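You operate a simulated robot arm through the tools that you are given. There is no shell and no other tool. Be economical: measure what you need, move in short steps, check, and stop when the job is done.

Carry out the task below with a simulated robot arm. There is one attempt and no reset: what you move stays moved.

Task
Test the purple sample in the drink view well, lamp on, drink type set to match.
Fine: green is LIME, purple BERRY, orange PEACH; the screen must show MATCH; lamp off again after; cup and knob stay; fizz pad and arm untouched. Set down upright: what you pick out. Where these are worked on the way, their far stop is far enough and under half their travel is too little: switch marked view lamp.

It is judged by the outcome, as a careful person would: the job done as asked, and still so three seconds after it is handed in. It fails if anything else is knocked over, pushed out of place, dropped, spilled or broken.

Robot
A 6-joint arm with a two-finger parallel gripper, fixed in place. Base frame: the origin is at the foot of the arm, x ahead of it, y to its left, z up. Readings come in m, degrees, newtons and seconds.
With the tool pointing down near the work surface it reaches from about 0.12 to 0.5 m from the base axis. Its first joint turns from -72.0 to 72.0 degrees. Payload 0.65 kg.
The TCP is the grasp point between the finger pads, 0.025 m short of the fingertips. In the tool frame z runs along the fingers and y along their closing line. Largest opening 0.076 m; finger width 0.018, thickness 0.01; the body of the gripper, 0.036 by 0.078 m, starts 0.045 m behind the TCP.
Orientation is that of the tool frame in the base frame, as a unit quaternion [x, y, z, w]. With the fingers straight down and closing along the base's y, the tool's x points along the base's -x, its y along +y and its z along -z.

Tools
- The arm moves only by the tool arm_command. Its argument "rows" is a list of rows, each an object of numbers (a shift or turn left out is 0, a gripper value left out holds the last): "fingers": the finger opening in mm, from 0 to 76; "x", "y", "z": the shift along the base's x, y, z in units of 50 mm (1.0 is 50 mm); "ax", "ay", "az": the turn, a rotation vector about the base's x, y, z in units of 4 degrees (1.0 is 4 degrees). In form: [{"fingers": .., "x": .., "y": .., "z": .., "ax": .., "ay": .., "az": ..}, ...]. A call has 1 to 12 rows; each row shifts and turns the commanded pose from where the row before left it. A call with a number of a shift or a turn outside -1 to 1 is refused whole. A row lasts 0.2 s, in which the tool goes at most 0.05 m and 8.6 degrees; a call with a longer step from one row to the next is refused whole, and so is a gripper value outside its range. Where a pose cannot be reached the arm comes as near as it can. A force on the tool above 40 N (or 10 N above the force at the start of the call, whichever is more), or a blocked arm, ends the call early, and 0.2 s more pass. The fingers move at their own pace (about 0.108 m/s each) and stop on an object; they squeeze with about 32 N. The grip force told is the motor's: it shows also when the fingers shut on nothing. Time passes only in rows, and 0.2 s behind the last, so rows that do not move let the fingers close. The reply holds the time, the measured pose of the TCP, the force on the tool along the base axes, the opening and the grip force, in the units named above and with some noise, with the torque about the TCP (base axes, N m) and any sound that the robot's microphone picked up, and new pictures: "pictures" is both (left out), scene, wrist or none.
- Cameras (640 x 400 px; columns grow to the right, rows downward): "scene" is fixed at [0.0511, 0.27, 0.4193]; the picture's right is [-0.84, -0.54, 0.00], its down [-0.24, 0.38, -0.89] and it looks along [0.49, -0.75, -0.45] (base axes); focal length 214 px, centre (320, 200). "wrist" rides on the gripper at [0.058, 0.011, -0.081] in the tool frame; the picture's right is [-0.18, 0.98, 0.00], its down [-0.75, -0.14, -0.64] and it looks along [-0.63, -0.12, 0.77] (tool axes); focal length 243 px, centre (320, 200). There is no depth. A picture from a camera that has moved, and an enlarged one, comes with that camera's place and axes in the base frame and with its lens. The place of the scene camera against the robot may be out by one fixed shift of up to 0.012 m in any direction.
- inspect(camera, box): a new picture of the part [left, top, right, bottom] of that camera's present view, enlarged. It takes no simulated time.
- hand_in(): hands the job in; it is judged then, once.

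Go step by step. Nothing tells you positions but the pictures and the camera data: compare them with the known pose of the tool, close in by small moves and look again before you grip or let go. The budget is 120 turns and 200 pictures, counting those below and the enlarged ones. Unless the task says otherwise, let go and move clear before handing in, and close with one line.

The tools are called as name(argument=value, ...) on one line, values as JSON. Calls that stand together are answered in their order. arm_command: Moves the arm, as the interface text tells. Its arguments: {"type":"object","properties":{"rows":{"type":"array"},"pictures":{"type":"string","enum":["both","scene","wrist","none"]}},"required":["rows"]} The other tools are called the same way: inspect (camera, box) takes an enlarged picture of a part of a camera's view; hand_in () hands the job in.

At the start:

```text
time: 0.0
position: [0.2397, 0.0278, 0.3795]
ee_rot: [0.0, 1.0, -0.001, 0.0]
contact_force: [-0.2, -0.1, 0.1]
ft_torque: [0.0, 0.01, 0.03]
finger_gap: 0.0761
finger_force: 0.1
```

scene: 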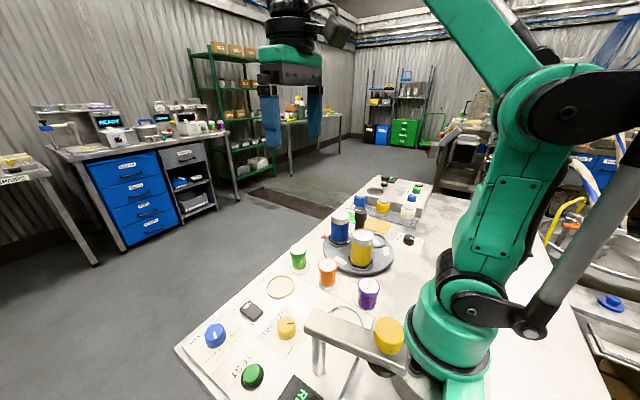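
wrist: 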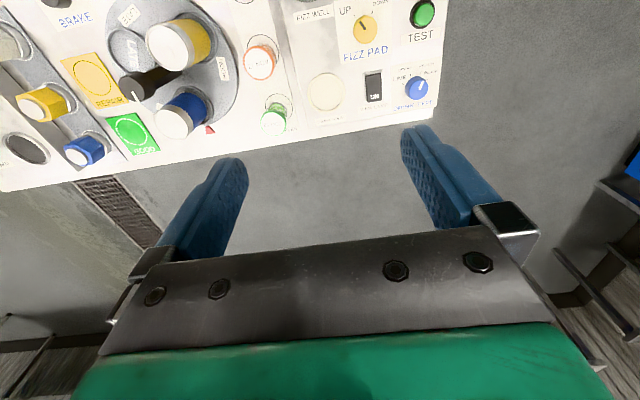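

I see a panel with knobs, a lamp switch, a test button, and coloured sample cups. I'll enlarge the pictures first to read the labels.

inspect(camera="scene", box=[170, 280, 330, 400])

inspect(camera="scene", box=[270, 220, 430, 400])

inspect(camera="wrist", box=[230, 0, 450, 140])

```text
3.33 times, centred on (250, 340) of scene
camera zoom: at [0.0511, 0.27, 0.4193], right [-0.84, -0.54, 0.0], down [-0.24, 0.38, -0.89], along [0.49, -0.75, -0.45], focal length 715 px, centre (553, -267)
```

zoom: 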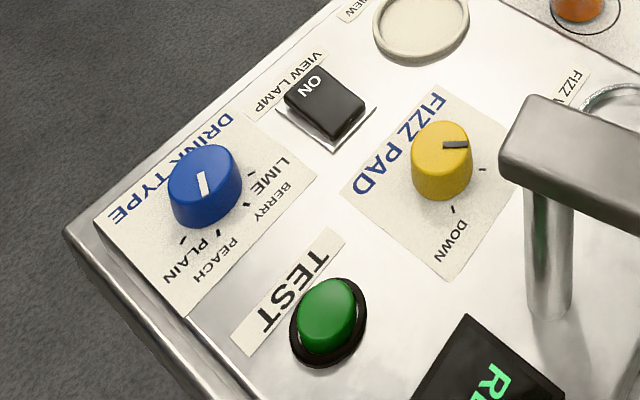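

```text
2.22 times, centred on (350, 310) of scene
camera zoom: at [0.0511, 0.27, 0.4193], right [-0.84, -0.54, 0.0], down [-0.24, 0.38, -0.89], along [0.49, -0.75, -0.45], focal length 477 px, centre (253, -44)
```

zoom: 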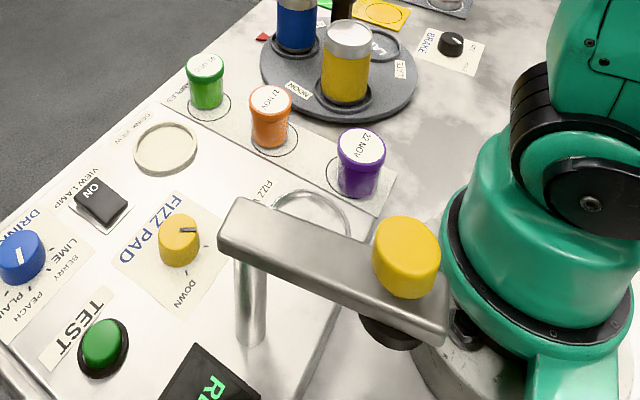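

```text
2.86 times, centred on (340, 70) of wrist
camera zoom: at [0.1811, 0.0374, 0.4599], right [0.18, 0.98, 0.0], down [0.75, -0.14, 0.64], along [0.63, -0.12, -0.77], focal length 693 px, centre (263, 571)
```

zoom: 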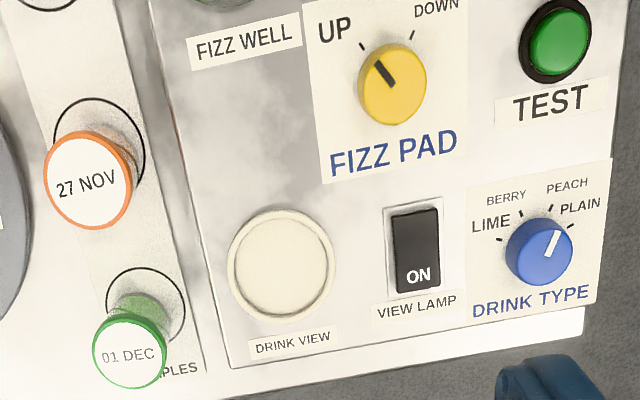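

The panel carries the drink well, view lamp rocker, drink type knob and TEST button. The purple sample is close to the base and near the fizz arm, so I'll tilt the camera straight down to measure.

arm_command(rows=[{"ay": 1, "x": -0.1}, {"ay": 1, "x": -0.1}, {"ay": 1, "x": -0.1}, {"ay": 1, "x": -0.1}, {"ay": 1, "x": -0.1}, {"ay": 1, "x": -0.1}, {"ay": 1}, {"ay": 1}, {"ay": 1}, {"ay": 1}, {}], pictures="both")

```text
time: 2.4
position: [0.2102, 0.0328, 0.3783]
ee_rot: [0.001, 0.975, 0.002, -0.22]
contact_force: [0.4, -0.3, -0.5]
ft_torque: [-0.01, -0.02, -0.01]
finger_gap: 0.076
finger_force: 0.2
out of reach, approached as far as the arm can: row 7, 8, 9, 10
camera wrist: at [0.1908, 0.042, 0.477], right [0.17, 0.98, -0.08], down [0.96, -0.14, 0.26], along [0.24, -0.12, -0.96], focal length 243 px, centre (320, 200)
```

scene: 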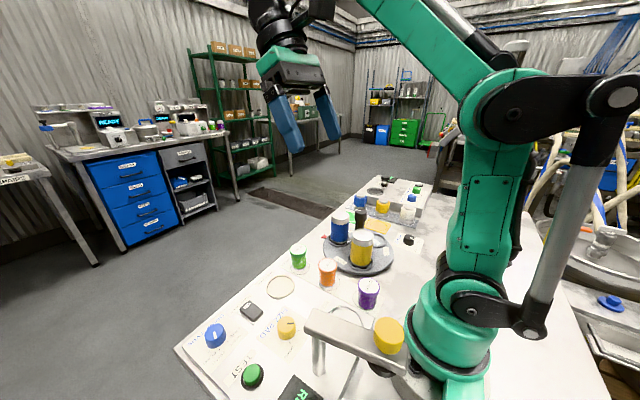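
wrist: 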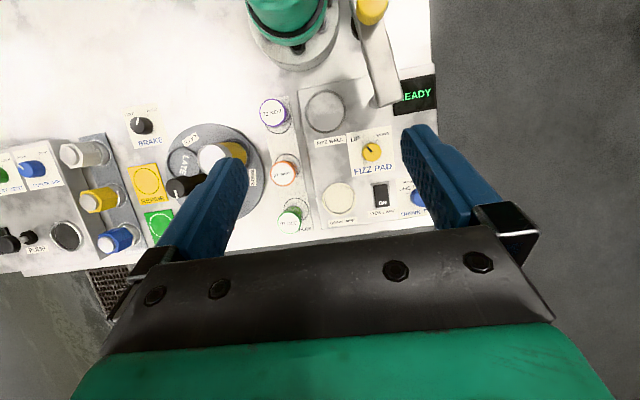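

From above I can see the whole layout. I'll zoom in to measure it.

inspect(camera="wrist", box=[240, 0, 440, 125])

inspect(camera="wrist", box=[250, 80, 450, 240])

```text
3.20 times, centred on (340, 62) of wrist
camera zoom: at [0.1908, 0.042, 0.477], right [0.17, 0.98, -0.08], down [0.96, -0.14, 0.26], along [0.24, -0.12, -0.96], focal length 776 px, centre (256, 640)
```

zoom: 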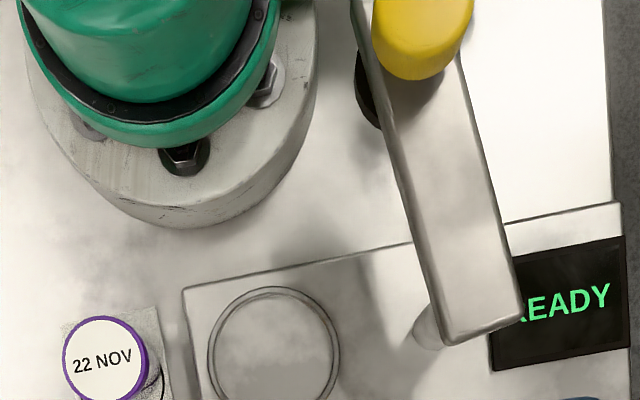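

```text
2.50 times, centred on (350, 160) of wrist
camera zoom: at [0.1908, 0.042, 0.477], right [0.17, 0.98, -0.08], down [0.96, -0.14, 0.26], along [0.24, -0.12, -0.96], focal length 606 px, centre (245, 300)
```

zoom: 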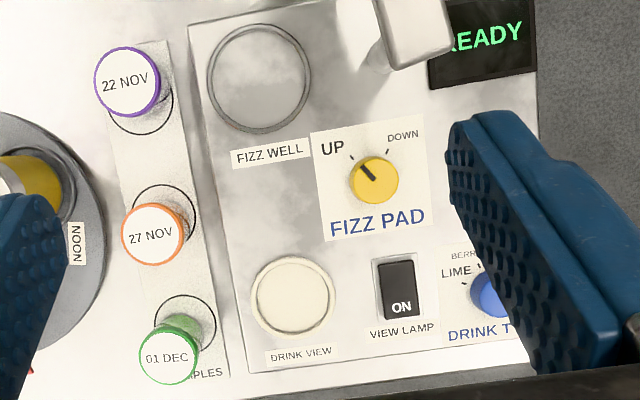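

Positions so far:

| Item | x (m) | y (m) |
|---|---|---|
| Purple cup | 0.135 | -0.07 |
| Drink well | 0.31 | 0.022 |
| Lamp rocker | 0.314 | 0.104 |
| Type knob | 0.324 | 0.173 |
| TEST button | 0.227 | 0.178 |

The fizz beam ends near (0.16, 0.11) at z of about 0.13, so I'll keep away from it. Next I'll untilt and move over the type knob for a close look.

arm_command(rows=[{"ay": -1, "x": 0.2, "y": 0.3, "z": -0.4}, {"ay": -1, "x": 0.2, "y": 0.3, "z": -0.4}, {"ay": -1, "x": 0.2, "y": 0.3, "z": -0.4}, {"ay": -1, "x": 0.2, "y": 0.3, "z": -0.4}, {"ay": -1, "x": 0.2, "y": 0.3, "z": -0.4}, {"ay": -1, "x": 0.2, "y": 0.3, "z": -0.4}, {"ay": -1, "y": 0.3, "z": -0.4}, {"ay": -1, "y": 0.3, "z": -0.4}, {"ay": -1, "y": 0.3, "z": -0.4}, {"ay": -1, "y": 0.1}, {}], pictures="both")

```text
time: 4.8
position: [0.2693, 0.1725, 0.1986]
ee_rot: [0.0, 0.992, 0.002, 0.128]
contact_force: [-0.2, -0.3, -0.5]
ft_torque: [0.01, 0.0, 0.03]
finger_gap: 0.076
finger_force: 0.0
camera wrist: at [0.1916, 0.1817, 0.2625], right [0.18, 0.98, 0.05], down [0.57, -0.14, 0.81], along [0.81, -0.12, -0.58], focal length 243 px, centre (320, 200)
```

scene: 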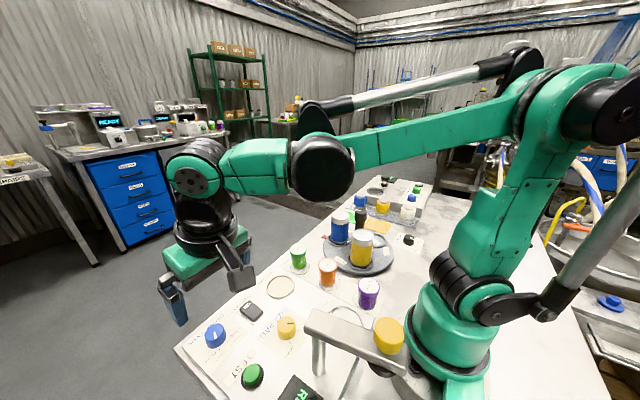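
wrist: 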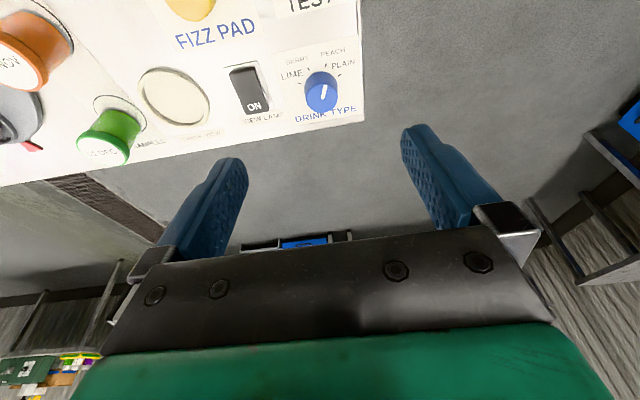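

The tool has ended up about 15° past vertical because the earlier tilt was clamped. I'll correct that and look at the knob closely.

arm_command(rows=[{"ay": 1}, {"ay": 1}, {"ay": 1, "x": 0.3}, {"ay": 0.68, "x": 0.3}, {}], pictures="none")

inspect(camera="wrist", box=[220, 0, 440, 140])

```text
time: 6.0
position: [0.3006, 0.1699, 0.1987]
ee_rot: [0.001, 1.0, 0.003, -0.001]
contact_force: [0.1, -0.7, -0.2]
ft_torque: [-0.02, 0.02, 0.01]
finger_gap: 0.0759
finger_force: 0.0
```

```text
2.86 times, centred on (330, 70) of wrist
camera zoom: at [0.2412, 0.1804, 0.2807], right [0.18, 0.98, 0.0], down [0.75, -0.14, 0.64], along [0.63, -0.12, -0.77], focal length 693 px, centre (291, 571)
```

zoom: 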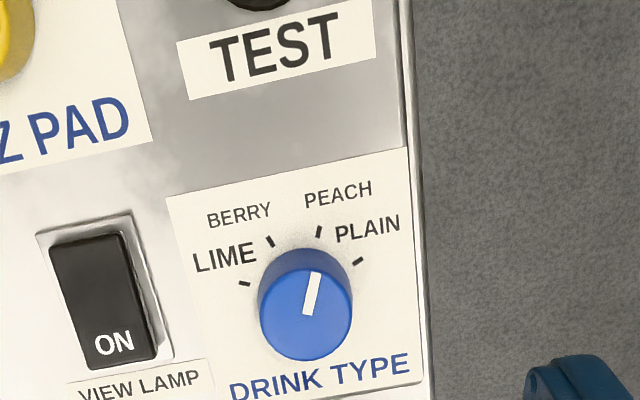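

Fitting the four ticks puts the knob centre at about (0.328, 0.169), with 45° spacing and the pointer on PEACH. BERRY is +45° about z. I'll pre-turn the gripper by -22.5°, centre over the knob and lower part way.

arm_command(rows=[{"fingers": 54, "az": -1, "x": 0.14, "z": -0.3}, {"az": -1, "x": 0.14, "z": -0.3}, {"az": -1, "x": 0.14, "z": -0.3}, {"az": -1, "x": 0.13, "z": -0.3}, {"az": -1, "z": -0.3}, {"az": -0.62, "z": -0.3}, {}], pictures="both")

```text
time: 7.6
position: [0.3292, 0.1709, 0.1103]
ee_rot: [0.196, 0.981, 0.002, 0.0]
contact_force: [0.9, -0.3, 0.4]
ft_torque: [0.02, 0.01, 0.01]
finger_gap: 0.054
finger_force: 0.0
camera wrist: at [0.2782, 0.2019, 0.1905], right [0.55, 0.84, 0.0], down [0.64, -0.42, 0.64], along [0.54, -0.35, -0.77], focal length 243 px, centre (320, 200)
```

scene: 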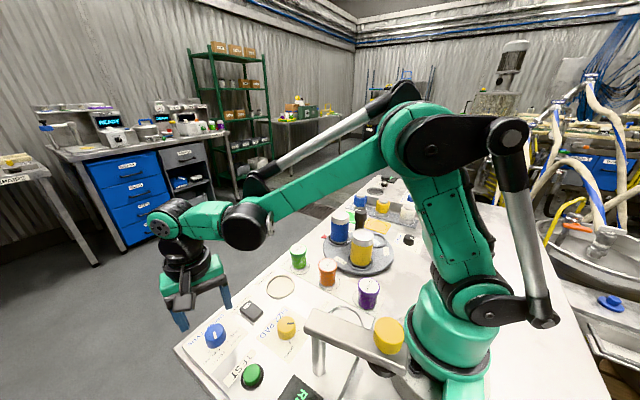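
wrist: 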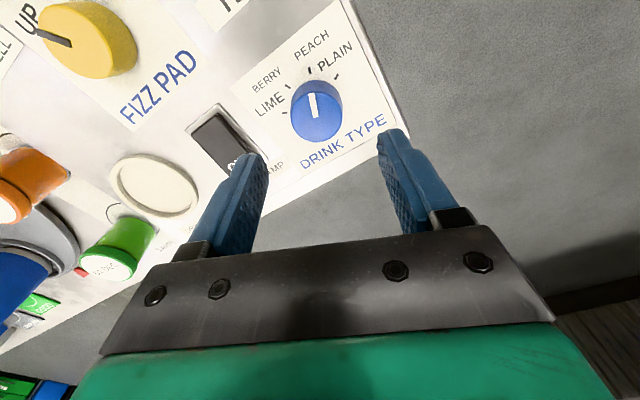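

The knob is centred between the fingers. I'll lower further and look again.

arm_command(rows=[{"z": -0.4, "y": -0.02}, {"z": -0.4, "y": -0.02}, {"z": -0.2}, {}], pictures="both")

inspect(camera="scene", box=[140, 260, 300, 380])

```text
time: 8.6
position: [0.3267, 0.1693, 0.0596]
ee_rot: [0.195, 0.981, 0.001, -0.001]
contact_force: [-0.2, 0.4, -0.3]
ft_torque: [-0.02, -0.04, 0.0]
finger_gap: 0.0538
finger_force: 0.0
camera wrist: at [0.2768, 0.2009, 0.1395], right [0.55, 0.84, 0.0], down [0.64, -0.42, 0.64], along [0.54, -0.35, -0.77], focal length 243 px, centre (320, 200)
```

scene: 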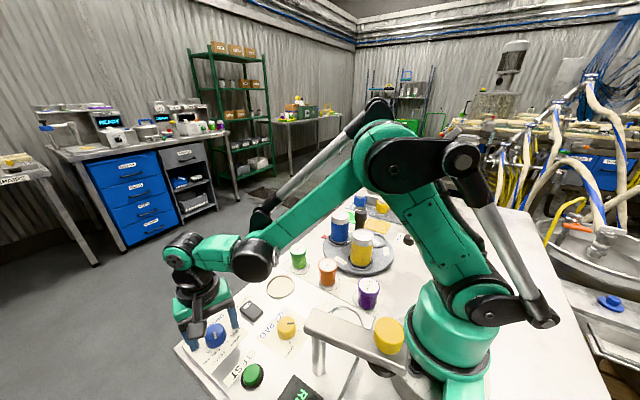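
wrist: 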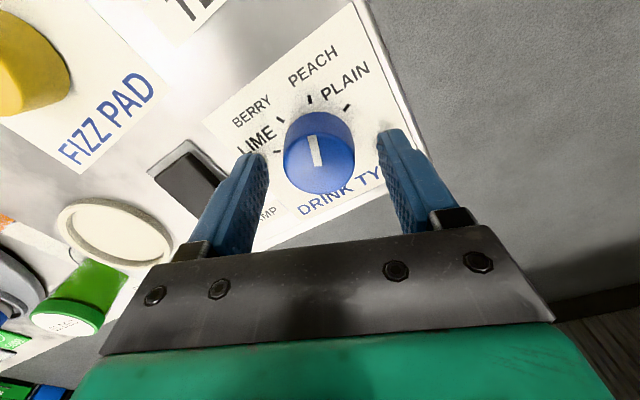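

```text
3.33 times, centred on (220, 320) of scene
camera zoom: at [0.0511, 0.27, 0.4193], right [-0.84, -0.54, 0.0], down [-0.24, 0.38, -0.89], along [0.49, -0.75, -0.45], focal length 715 px, centre (653, -200)
```

zoom: 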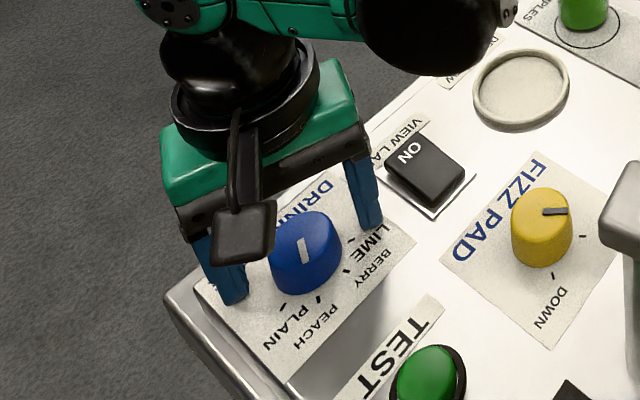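

The fingers straddle the knob, whose top is at z of about 0.03. I'll lower another 15 mm and close.

arm_command(rows=[{"z": -0.15, "x": 0.01}, {"z": -0.15, "x": 0.01}, {}, {"fingers": 0}, {}, {}], pictures="both")

```text
time: 9.0
position: [0.3281, 0.1704, 0.0552]
ee_rot: [0.195, 0.981, 0.0, -0.001]
contact_force: [-0.4, 1.5, 18.8]
ft_torque: [-0.33, -0.01, -0.16]
finger_gap: 0.0534
finger_force: 0.0
stopped in row 1: the force on the tool passed its limit at 97 N (the readings are from after the stop); the commanded pose is now the measured one
camera wrist: at [0.2773, 0.2011, 0.1362], right [0.55, 0.84, 0.0], down [0.64, -0.42, 0.64], along [0.54, -0.35, -0.77], focal length 243 px, centre (320, 200)
```

scene: 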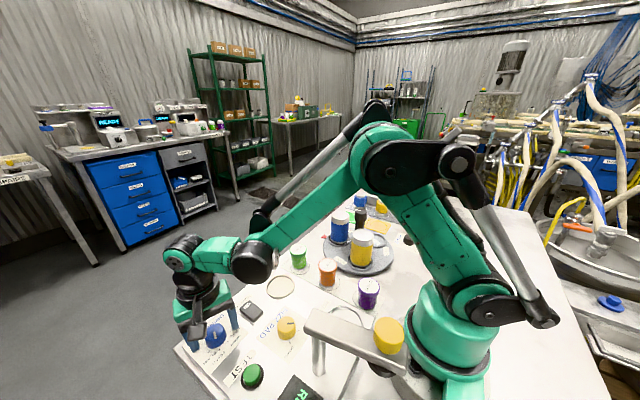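
wrist: 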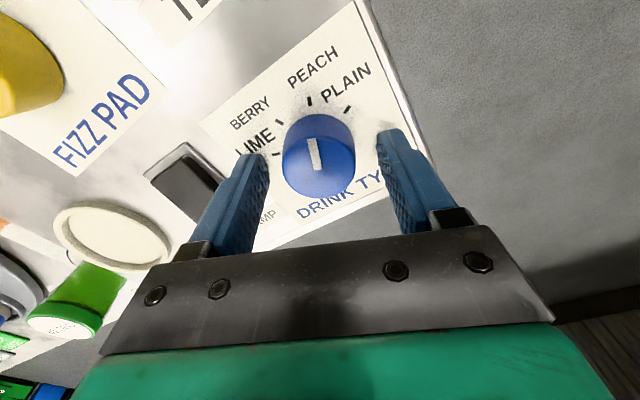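

The fingertips touched the panel, so its top is at z of about 0.03. That puts the knob centre at about (0.323, 0.171). I'll lift slightly, correct the position and close.

arm_command(rows=[{"z": 0.08}, {"x": -0.1, "y": 0.01}, {}, {"fingers": 0}, {}, {}], pictures="both")

```text
time: 10.4
position: [0.3227, 0.1727, 0.0583]
ee_rot: [0.194, 0.981, 0.003, -0.001]
contact_force: [12.2, 26.7, -8.6]
ft_torque: [0.61, -0.25, 0.0]
finger_gap: 0.032
finger_force: 44.5
camera wrist: at [0.2726, 0.2027, 0.1399], right [0.54, 0.84, 0.0], down [0.64, -0.42, 0.64], along [0.54, -0.35, -0.77], focal length 243 px, centre (320, 200)
```

scene: 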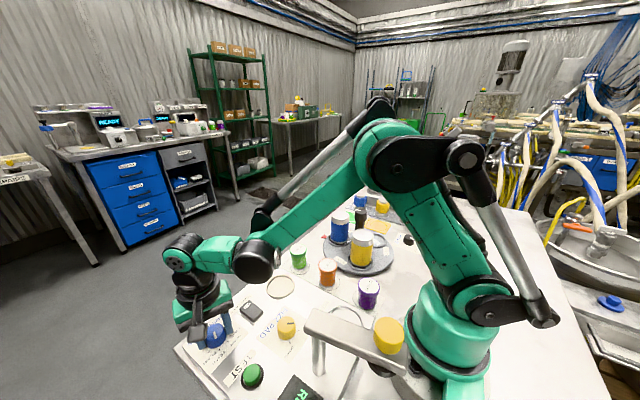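
wrist: 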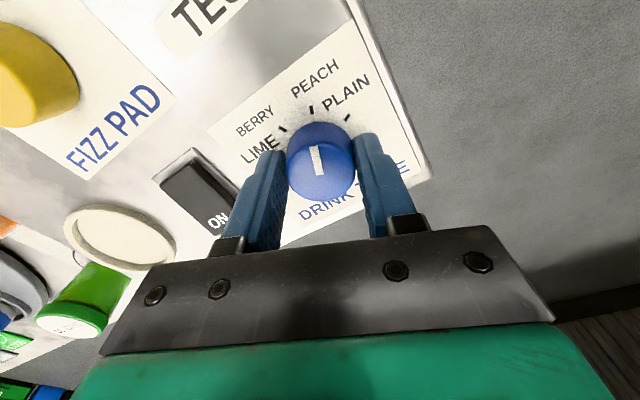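

The knob is gripped with some sideways load. I'll ease that off and then turn +45°.

arm_command(rows=[{"y": 0.05, "x": 0.02}, {}], pictures="none")

```text
time: 11.0
position: [0.3239, 0.1722, 0.0589]
ee_rot: [0.195, 0.981, 0.0, -0.003]
contact_force: [-14.3, -0.7, 9.1]
ft_torque: [-0.05, 0.21, -0.05]
finger_gap: 0.0321
finger_force: 44.8
```

arm_command(rows=[{"az": 0.8, "x": -0.01}, {"az": 0.95}, {"az": 0.95}, {"az": 0.95}, {"az": 0.95}, {"az": 0.95}, {"az": 0.95}, {"az": 0.95}, {"az": 0.95}, {"az": 0.95}, {"az": 0.95}, {"az": 0.95}], pictures="both")

```text
time: 12.8
position: [0.3235, 0.1725, 0.0577]
ee_rot: [-0.067, 0.998, -0.001, -0.002]
contact_force: [-1.6, -0.7, 6.0]
ft_torque: [0.02, -0.29, 0.01]
finger_gap: 0.0321
finger_force: 44.6
stopped in row 9: the force on the tool passed its limit at 42 N (the readings are from after the stop); the commanded pose is now the measured one
camera wrist: at [0.2635, 0.1741, 0.1399], right [0.05, 1.0, 0.0], down [0.77, -0.04, 0.64], along [0.64, -0.04, -0.77], focal length 243 px, centre (320, 200)
```

scene: 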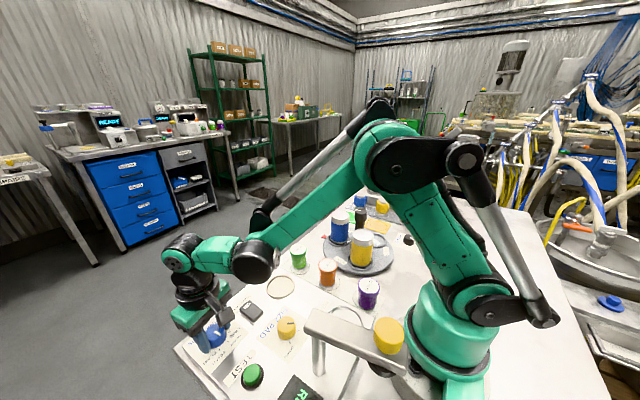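
wrist: 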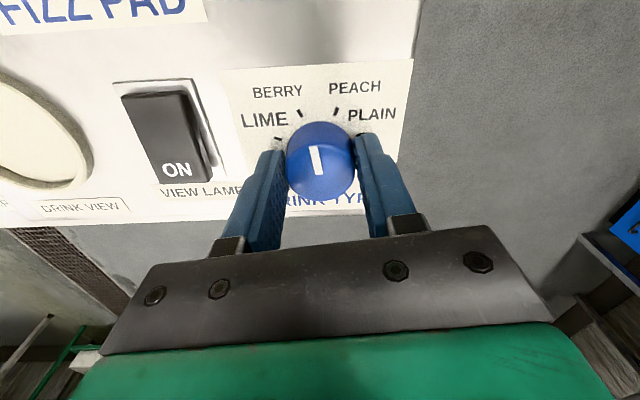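

It has turned 30° and the knob follows. About 15° remain.

arm_command(rows=[{"az": 0.75}, {"az": 0.75}, {"az": 0.75}, {"az": 0.75}, {"az": 0.75}, {}], pictures="wrist")

```text
time: 14.2
position: [0.3223, 0.1717, 0.0585]
ee_rot: [-0.196, 0.981, -0.002, 0.0]
contact_force: [13.6, -0.8, -22.5]
ft_torque: [0.17, -0.95, 0.0]
finger_gap: 0.0324
finger_force: 45.2
camera wrist: at [0.2645, 0.1584, 0.1399], right [-0.21, 0.98, 0.0], down [0.75, 0.16, 0.64], along [0.63, 0.13, -0.77], focal length 243 px, centre (320, 200)
```

wrist: 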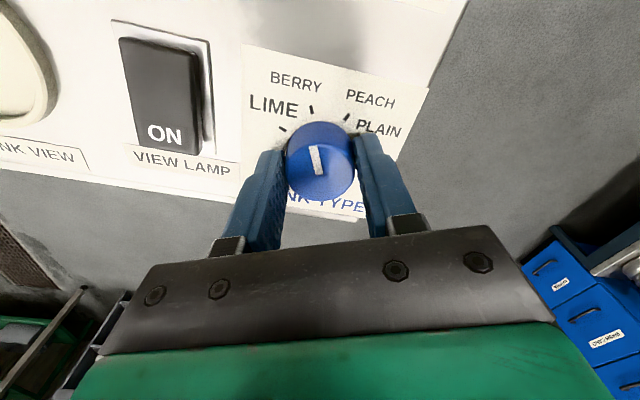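

The pointer looks to be on BERRY. I'll release, lift and check.

arm_command(rows=[{"fingers": 54}, {}, {"z": 0.3}, {"z": 0.6}, {"z": 0.6}, {"az": -1}, {"az": -1}, {"az": -1}, {"az": -1}, {"az": -1}, {"az": -0.65}, {}], pictures="none")

inspect(camera="wrist", box=[200, 20, 440, 170])

inspect(camera="scene", box=[170, 260, 350, 400])

```text
time: 16.8
position: [0.3238, 0.1718, 0.1339]
ee_rot: [0.001, 1.0, -0.001, -0.002]
contact_force: [0.5, -0.1, 0.3]
ft_torque: [0.0, -0.01, 0.04]
finger_gap: 0.0541
finger_force: 0.0
```

```text
2.67 times, centred on (320, 95) of wrist
camera zoom: at [0.265, 0.1824, 0.214], right [0.19, 0.98, 0.0], down [0.76, -0.14, 0.64], along [0.63, -0.12, -0.77], focal length 647 px, centre (320, 480)
```

zoom: 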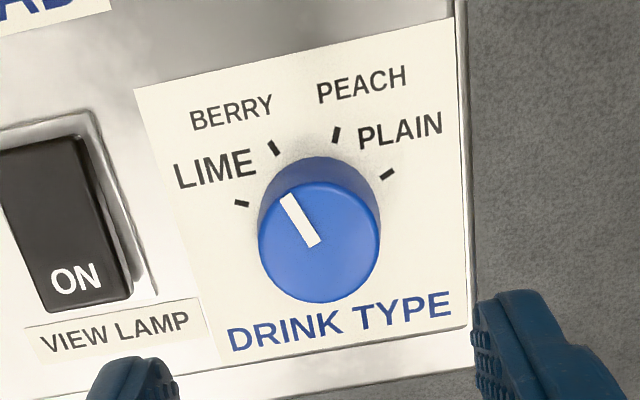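

```text
2.86 times, centred on (260, 330) of scene
camera zoom: at [0.0511, 0.27, 0.4193], right [-0.84, -0.54, 0.0], down [-0.24, 0.38, -0.89], along [0.49, -0.75, -0.45], focal length 613 px, centre (491, -171)
```

zoom: 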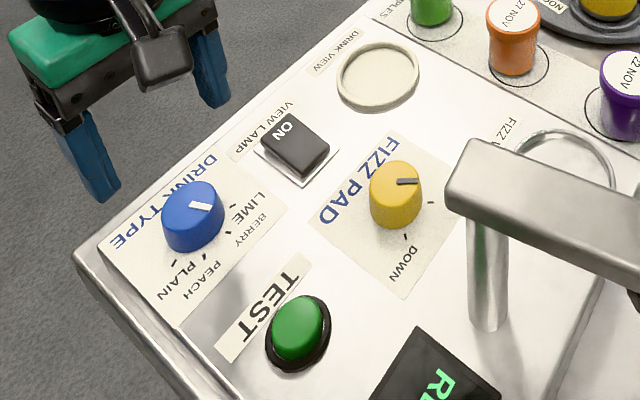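

The knob is on BERRY. Next is the purple cup: I'll lift and move above it for a close look.

arm_command(rows=[{"z": 0.9, "fingers": 66}, {"z": 0.9}, {"z": 0.7, "y": -0.5}, {"y": -0.9}, {"y": -0.9}, {"y": -0.9, "x": -0.3}, {"y": -0.8, "x": -0.5}, {"x": -0.8, "y": -0.8}, {"x": -0.8}, {"x": -0.4}, {}], pictures="both")

```text
refused: row 8 steps farther than a row can; nothing moved
```

arm_command(rows=[{"z": 0.9, "fingers": 66}, {"z": 0.9}, {"z": 0.7, "y": -0.5}, {"y": -0.9}, {"y": -0.9}, {"y": -0.9, "x": -0.3}, {"y": -0.8, "x": -0.5}, {"x": -0.5, "y": -0.8}, {"x": -0.8}, {"x": -0.8}, {}], pictures="both")

```text
time: 19.2
position: [0.1758, -0.069, 0.2578]
ee_rot: [-0.001, 1.0, 0.0, -0.002]
contact_force: [1.2, -0.1, 0.8]
ft_torque: [0.03, 0.01, 0.0]
finger_gap: 0.0659
finger_force: 0.0
camera wrist: at [0.117, -0.0591, 0.3395], right [0.18, 0.98, 0.0], down [0.76, -0.14, 0.64], along [0.63, -0.12, -0.77], focal length 243 px, centre (320, 200)
```

scene: 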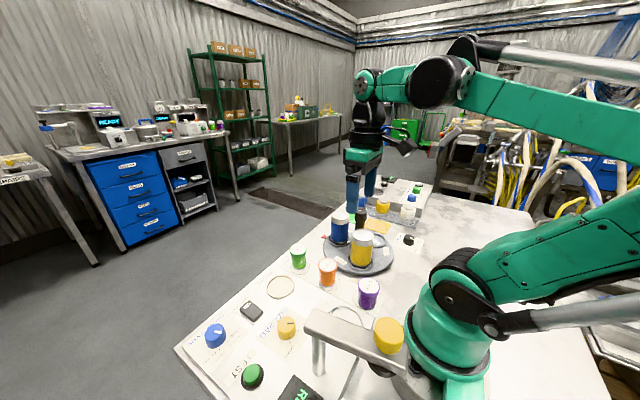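
wrist: 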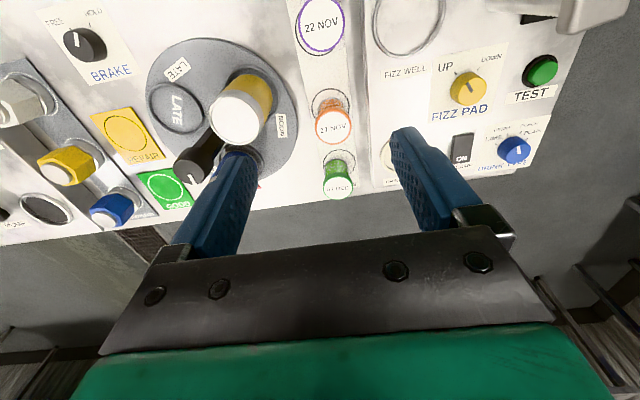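

The purple lid is at about (0.137, -0.063). I'll move above it and lower part way.

arm_command(rows=[{"x": -0.4, "y": 0.05, "z": -0.5}, {"x": -0.37, "y": 0.05, "z": -0.5}, {"z": -0.5}, {"z": -0.5}, {}], pictures="both")

inspect(camera="scene", box=[290, 200, 450, 320])

```text
time: 20.4
position: [0.1396, -0.0645, 0.157]
ee_rot: [0.0, 1.0, 0.0, -0.002]
contact_force: [-0.1, 0.3, 0.4]
ft_torque: [0.0, 0.02, 0.01]
finger_gap: 0.0657
finger_force: 0.0
camera wrist: at [0.0806, -0.0542, 0.2386], right [0.18, 0.98, 0.0], down [0.76, -0.14, 0.64], along [0.63, -0.12, -0.77], focal length 243 px, centre (320, 200)
```

scene: 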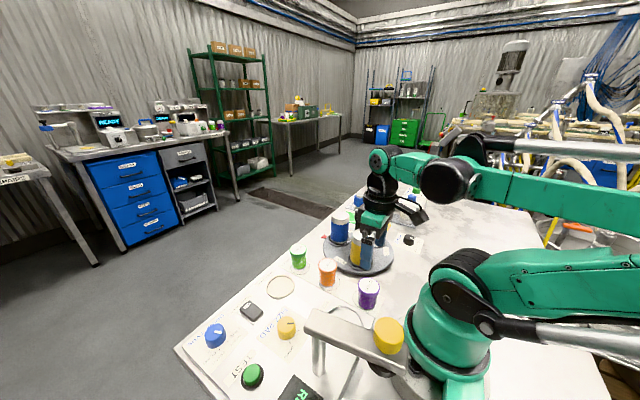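
wrist: 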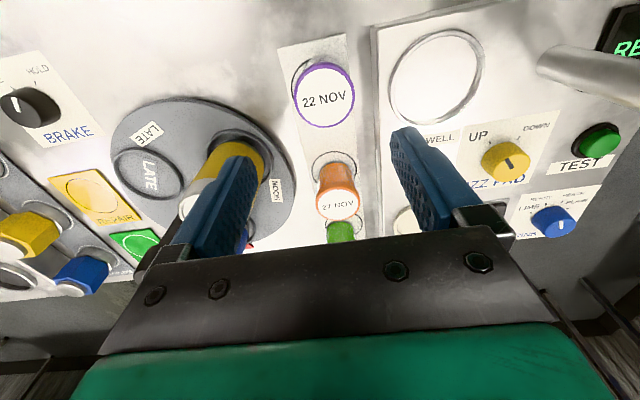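

```text
3.33 times, centred on (370, 260) of scene
camera zoom: at [0.0511, 0.27, 0.4193], right [-0.84, -0.54, 0.0], down [-0.24, 0.38, -0.89], along [0.49, -0.75, -0.45], focal length 715 px, centre (153, 0)
```

zoom: 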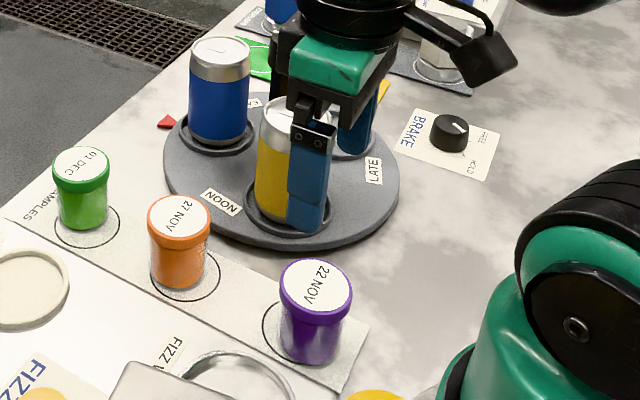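

The tool sits above the cup. I'll lower to just around the lid, keeping the fingertips above the raised panel.

arm_command(rows=[{"z": -0.5, "y": 0.04, "x": -0.03, "fingers": 64}, {"z": -0.5}, {"z": -0.5}, {}], pictures="both")

inspect(camera="scene", box=[290, 200, 450, 320])

```text
time: 21.4
position: [0.1401, -0.0629, 0.0828]
ee_rot: [0.0, 1.0, -0.001, -0.003]
contact_force: [0.6, 0.1, -1.0]
ft_torque: [0.0, -0.02, 0.01]
finger_gap: 0.0641
finger_force: 0.0
camera wrist: at [0.0808, -0.053, 0.1633], right [0.18, 0.98, 0.0], down [0.76, -0.14, 0.64], along [0.63, -0.12, -0.77], focal length 243 px, centre (320, 200)
```

scene: 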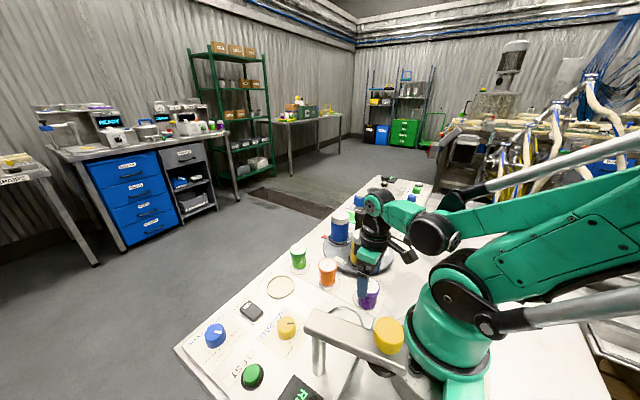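
wrist: 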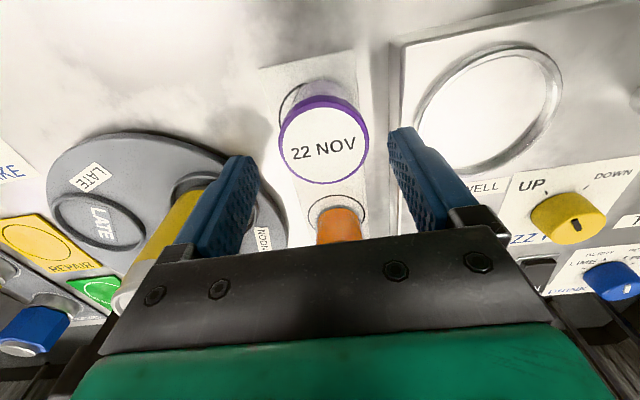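

```text
3.33 times, centred on (370, 260) of scene
camera zoom: at [0.0511, 0.27, 0.4193], right [-0.84, -0.54, 0.0], down [-0.24, 0.38, -0.89], along [0.49, -0.75, -0.45], focal length 715 px, centre (153, 0)
```

zoom: 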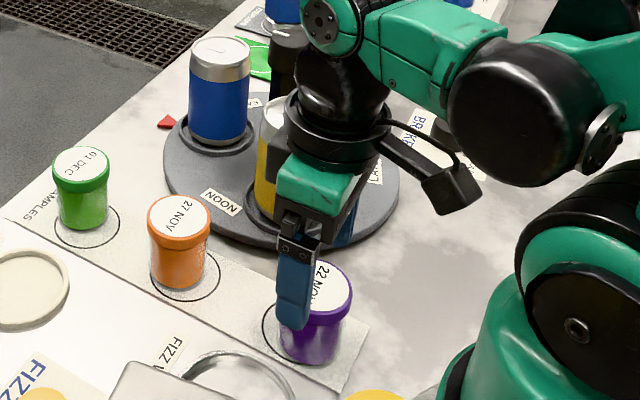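

The lid is at about (0.136, -0.062) with its top near z=0.047. I'll shift slightly, narrow the fingers, lower to z=0.059 and grip.

arm_command(rows=[{"x": -0.07, "y": 0.01, "fingers": 55}, {"z": -0.25}, {"z": -0.22}, {}], pictures="wrist")

inspect(camera="scene", box=[310, 240, 430, 330])

```text
time: 22.4
position: [0.1418, -0.0639, 0.0626]
ee_rot: [0.0, 1.0, -0.001, -0.002]
contact_force: [-0.3, 0.3, 0.1]
ft_torque: [0.02, -0.01, -0.01]
finger_gap: 0.055
finger_force: 0.0
camera wrist: at [0.0833, -0.054, 0.1439], right [0.18, 0.98, 0.0], down [0.76, -0.14, 0.64], along [0.63, -0.12, -0.77], focal length 243 px, centre (320, 200)
```

wrist: 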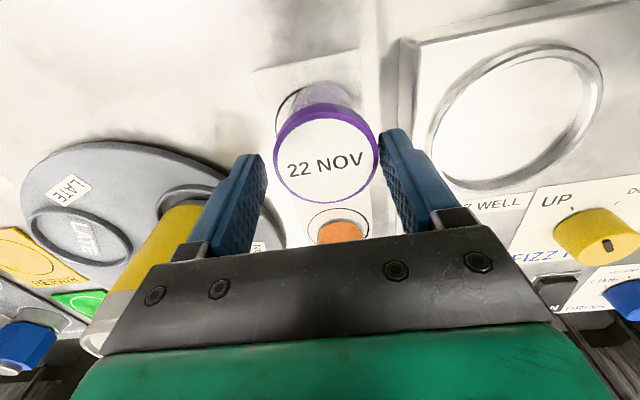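

```text
4.44 times, centred on (370, 285) of scene
camera zoom: at [0.0511, 0.27, 0.4193], right [-0.84, -0.54, 0.0], down [-0.24, 0.38, -0.89], along [0.49, -0.75, -0.45], focal length 953 px, centre (98, -178)
```

zoom: 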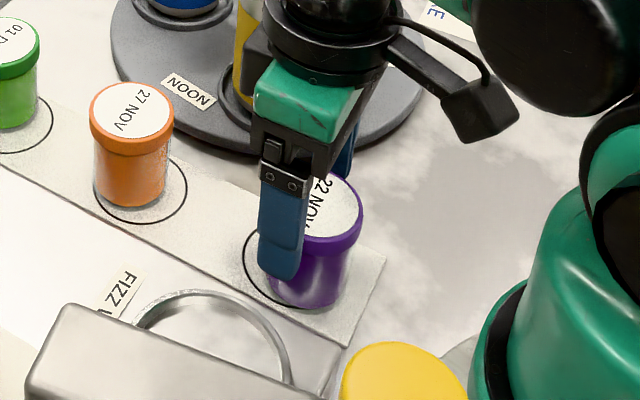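

The pads span the cup's diameter, and it sits about 3 mm towards +y. I'll adjust, lower 3 mm and close gently.

arm_command(rows=[{"y": 0.06}, {"z": -0.06}, {}, {"fingers": 40}, {}, {"fingers": 30}, {}, {}], pictures="wrist")

inspect(camera="scene", box=[310, 240, 430, 330])

```text
time: 24.2
position: [0.144, -0.0609, 0.0612]
ee_rot: [0.0, 1.0, -0.001, -0.002]
contact_force: [-0.7, -0.1, 1.2]
ft_torque: [0.0, -0.01, -0.02]
finger_gap: 0.0432
finger_force: 32.2
camera wrist: at [0.0845, -0.0519, 0.1427], right [0.18, 0.98, 0.0], down [0.75, -0.14, 0.64], along [0.63, -0.12, -0.77], focal length 243 px, centre (320, 200)
```

wrist: 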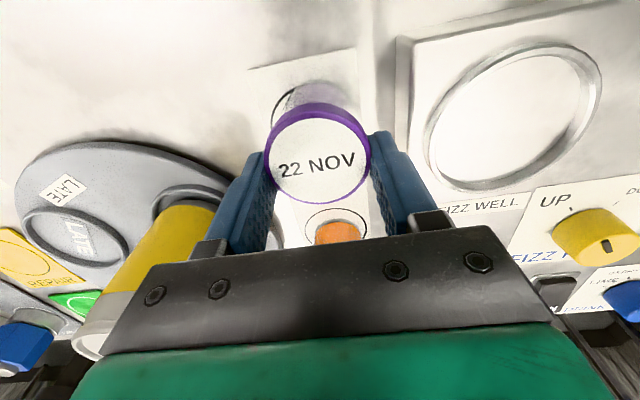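

```text
4.44 times, centred on (370, 285) of scene
camera zoom: at [0.0511, 0.27, 0.4193], right [-0.84, -0.54, 0.0], down [-0.24, 0.38, -0.89], along [0.49, -0.75, -0.45], focal length 953 px, centre (98, -178)
```

zoom: 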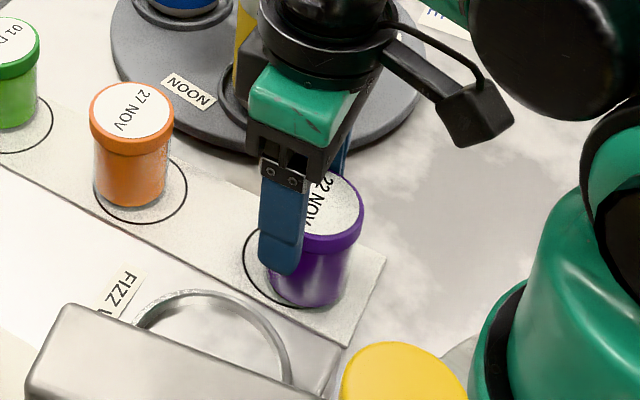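

The cup is gripped at 43 mm. I'll lift it straight up in small steps and look.

arm_command(rows=[{"z": 0.15}, {"z": 0.2}, {"z": 0.3}, {"z": 0.5}, {}], pictures="both")

inspect(camera="scene", box=[290, 200, 450, 320])

```text
time: 25.4
position: [0.1351, -0.0578, 0.114]
ee_rot: [0.0, 1.0, -0.001, -0.001]
contact_force: [-0.1, -0.1, -1.0]
ft_torque: [0.02, 0.03, -0.01]
finger_gap: 0.0432
finger_force: 32.4
camera wrist: at [0.076, -0.0485, 0.1947], right [0.18, 0.98, 0.0], down [0.76, -0.14, 0.64], along [0.63, -0.12, -0.77], focal length 243 px, centre (320, 200)
```

scene: 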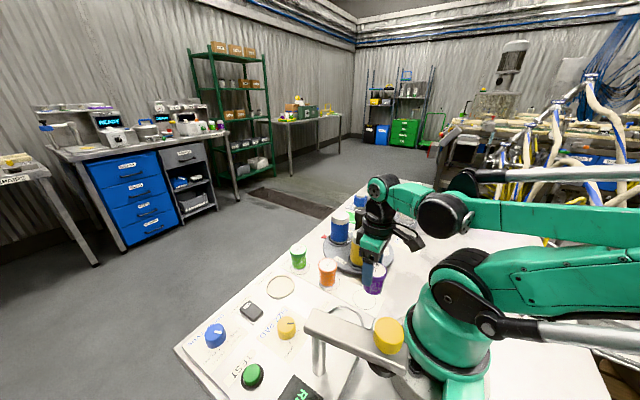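
wrist: 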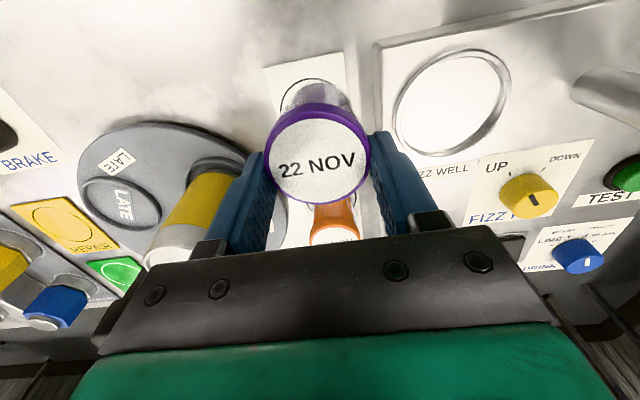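

```text
3.33 times, centred on (370, 260) of scene
camera zoom: at [0.0511, 0.27, 0.4193], right [-0.84, -0.54, 0.0], down [-0.24, 0.38, -0.89], along [0.49, -0.75, -0.45], focal length 715 px, centre (153, 0)
```

zoom: 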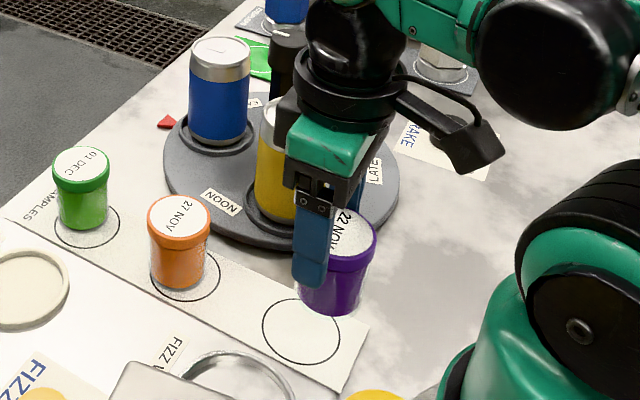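

The cup is lifted and upright. I'll raise it and carry it above the drink view well.

arm_command(rows=[{"z": 0.5}, {"z": 0.6}, {"x": 0.5, "y": 0.2}, {"x": 0.6, "y": 0.3}, {"x": 0.6, "y": 0.3}, {"x": 0.6, "y": 0.3}, {"x": 0.6, "y": 0.3}, {"x": 0.58, "y": 0.2}, {}], pictures="both")

inspect(camera="scene", box=[210, 200, 370, 320])

```text
time: 27.4
position: [0.3103, 0.0217, 0.169]
ee_rot: [-0.001, 1.0, 0.0, -0.002]
contact_force: [0.6, -0.4, -0.5]
ft_torque: [0.02, -0.03, -0.02]
finger_gap: 0.0439
finger_force: 32.3
camera wrist: at [0.2513, 0.0314, 0.2494], right [0.18, 0.98, 0.0], down [0.76, -0.14, 0.64], along [0.63, -0.12, -0.77], focal length 243 px, centre (320, 200)
```

scene: 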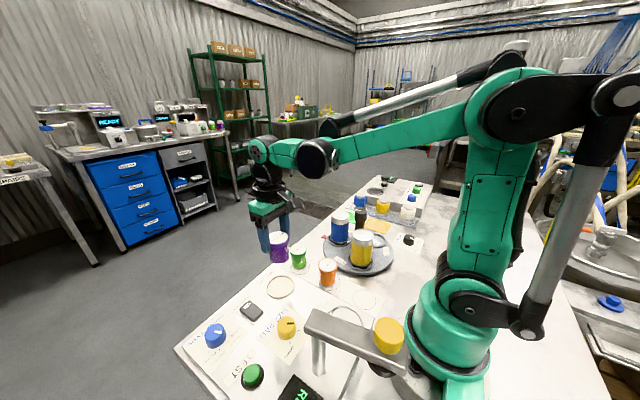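
wrist: 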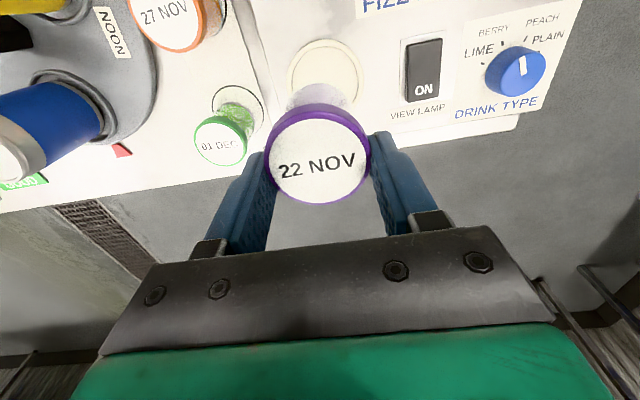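

```text
3.33 times, centred on (290, 260) of scene
camera zoom: at [0.0511, 0.27, 0.4193], right [-0.84, -0.54, 0.0], down [-0.24, 0.38, -0.89], along [0.49, -0.75, -0.45], focal length 715 px, centre (420, 0)
```

zoom: 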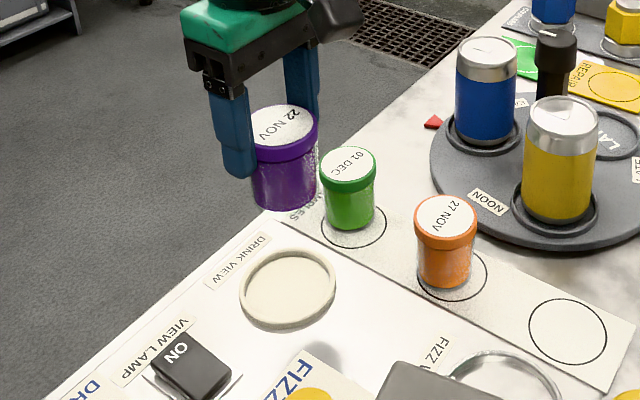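

The cup is over the well, whose centre is at about (0.303, 0.024). I'll nudge +3 mm in y and lower in stages.

arm_command(rows=[{"y": 0.06}, {"z": -0.4}, {"z": -0.4}, {"z": -0.3}, {"z": -0.1}, {}], pictures="wrist")

inspect(camera="scene", box=[230, 220, 350, 310])

```text
time: 28.8
position: [0.3058, 0.0263, 0.1105]
ee_rot: [0.0, 1.0, -0.001, -0.002]
contact_force: [0.5, -0.5, -0.2]
ft_torque: [0.02, -0.01, -0.01]
finger_gap: 0.0434
finger_force: 32.2
camera wrist: at [0.2482, 0.0366, 0.1908], right [0.18, 0.98, 0.0], down [0.76, -0.14, 0.64], along [0.63, -0.12, -0.77], focal length 243 px, centre (320, 200)
```

wrist: 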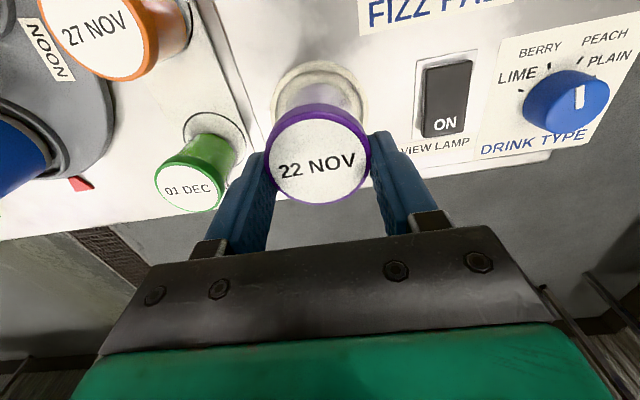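

```text
4.44 times, centred on (290, 265) of scene
camera zoom: at [0.0511, 0.27, 0.4193], right [-0.84, -0.54, 0.0], down [-0.24, 0.38, -0.89], along [0.49, -0.75, -0.45], focal length 953 px, centre (453, -89)
```

zoom: 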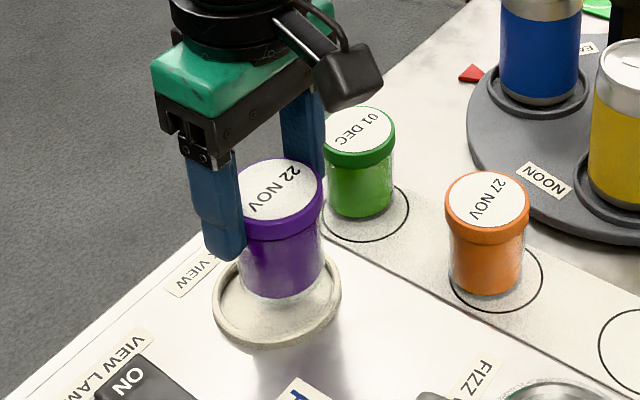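

The cup is well aligned over the well. I'll lower in small steps until it just touches.

arm_command(rows=[{"z": -0.1, "x": 0.03, "y": 0.02}, {"z": -0.08}, {}], pictures="none")

inspect(camera="scene", box=[230, 220, 350, 310])

inspect(camera="wrist", box=[220, 20, 420, 160])

```text
time: 29.6
position: [0.3091, 0.0278, 0.1]
ee_rot: [0.0, 1.0, -0.001, -0.002]
contact_force: [0.2, 0.2, -0.4]
ft_torque: [0.02, -0.02, -0.01]
finger_gap: 0.0432
finger_force: 32.4
```

```text
4.44 times, centred on (290, 265) of scene
camera zoom: at [0.0511, 0.27, 0.4193], right [-0.84, -0.54, 0.0], down [-0.24, 0.38, -0.89], along [0.49, -0.75, -0.45], focal length 953 px, centre (453, -89)
```

zoom: 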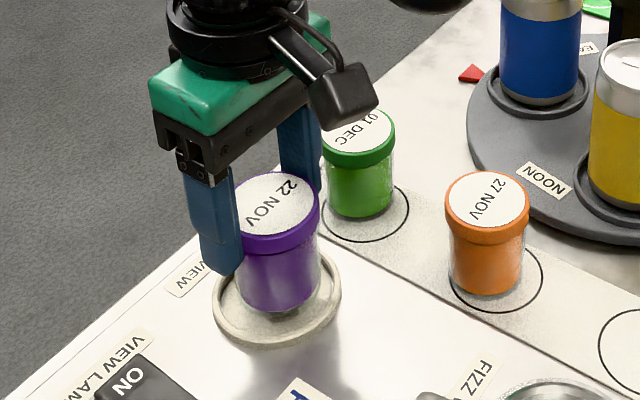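

```text
2.86 times, centred on (320, 90) of wrist
camera zoom: at [0.2501, 0.0377, 0.1819], right [0.18, 0.98, 0.0], down [0.76, -0.14, 0.64], along [0.63, -0.12, -0.77], focal length 693 px, centre (320, 514)
```

zoom: 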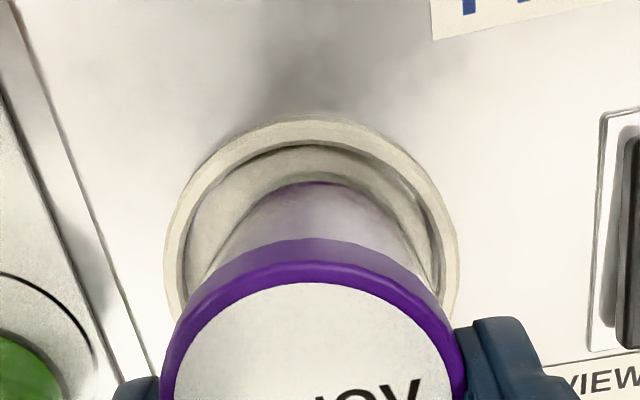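

It is well centred. I'll lower in 2 mm steps, watching for contact.

arm_command(rows=[{"z": -0.04}, {"z": -0.04}, {}], pictures="none")

inspect(camera="scene", box=[230, 220, 350, 310])

```text
time: 30.4
position: [0.3097, 0.0261, 0.0961]
ee_rot: [0.0, 1.0, 0.0, -0.001]
contact_force: [1.2, 0.1, -1.2]
ft_torque: [0.02, 0.03, -0.01]
finger_gap: 0.0434
finger_force: 32.1
```

```text
4.44 times, centred on (290, 265) of scene
camera zoom: at [0.0511, 0.27, 0.4193], right [-0.84, -0.54, 0.0], down [-0.24, 0.38, -0.89], along [0.49, -0.75, -0.45], focal length 953 px, centre (453, -89)
```

zoom: 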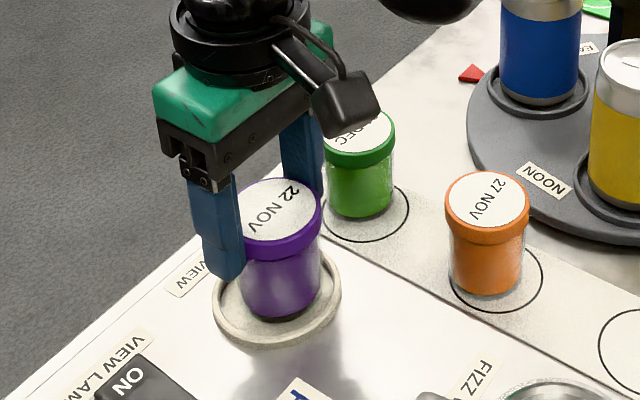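

arm_command(rows=[{"z": -0.04}, {"z": -0.04}, {}], pictures="none")

```text
time: 31.2
position: [0.3098, 0.0268, 0.0927]
ee_rot: [0.0, 1.0, -0.001, -0.001]
contact_force: [0.0, -0.1, -0.6]
ft_torque: [-0.03, 0.04, 0.02]
finger_gap: 0.0433
finger_force: 31.7
```

No contact yet, so I'll continue in small steps.

arm_command(rows=[{"z": -0.04}, {"z": -0.02}, {}], pictures="none")

inspect(camera="scene", box=[230, 220, 350, 310])

```text
time: 32.0
position: [0.3101, 0.0266, 0.0888]
ee_rot: [0.001, 1.0, -0.001, -0.002]
contact_force: [0.5, 0.4, 0.0]
ft_torque: [0.0, 0.01, -0.02]
finger_gap: 0.0431
finger_force: 31.6
```

```text
4.44 times, centred on (290, 265) of scene
camera zoom: at [0.0511, 0.27, 0.4193], right [-0.84, -0.54, 0.0], down [-0.24, 0.38, -0.89], along [0.49, -0.75, -0.45], focal length 953 px, centre (453, -89)
```

zoom: 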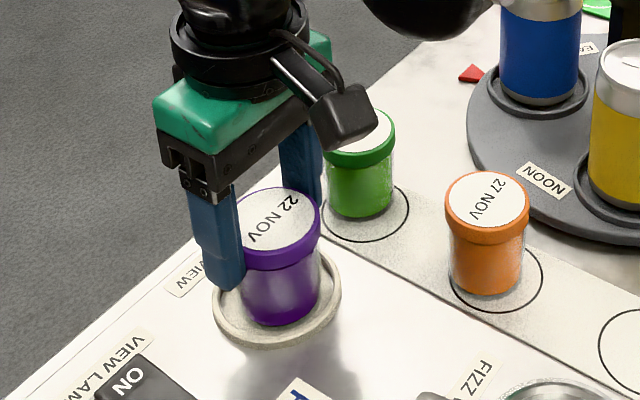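

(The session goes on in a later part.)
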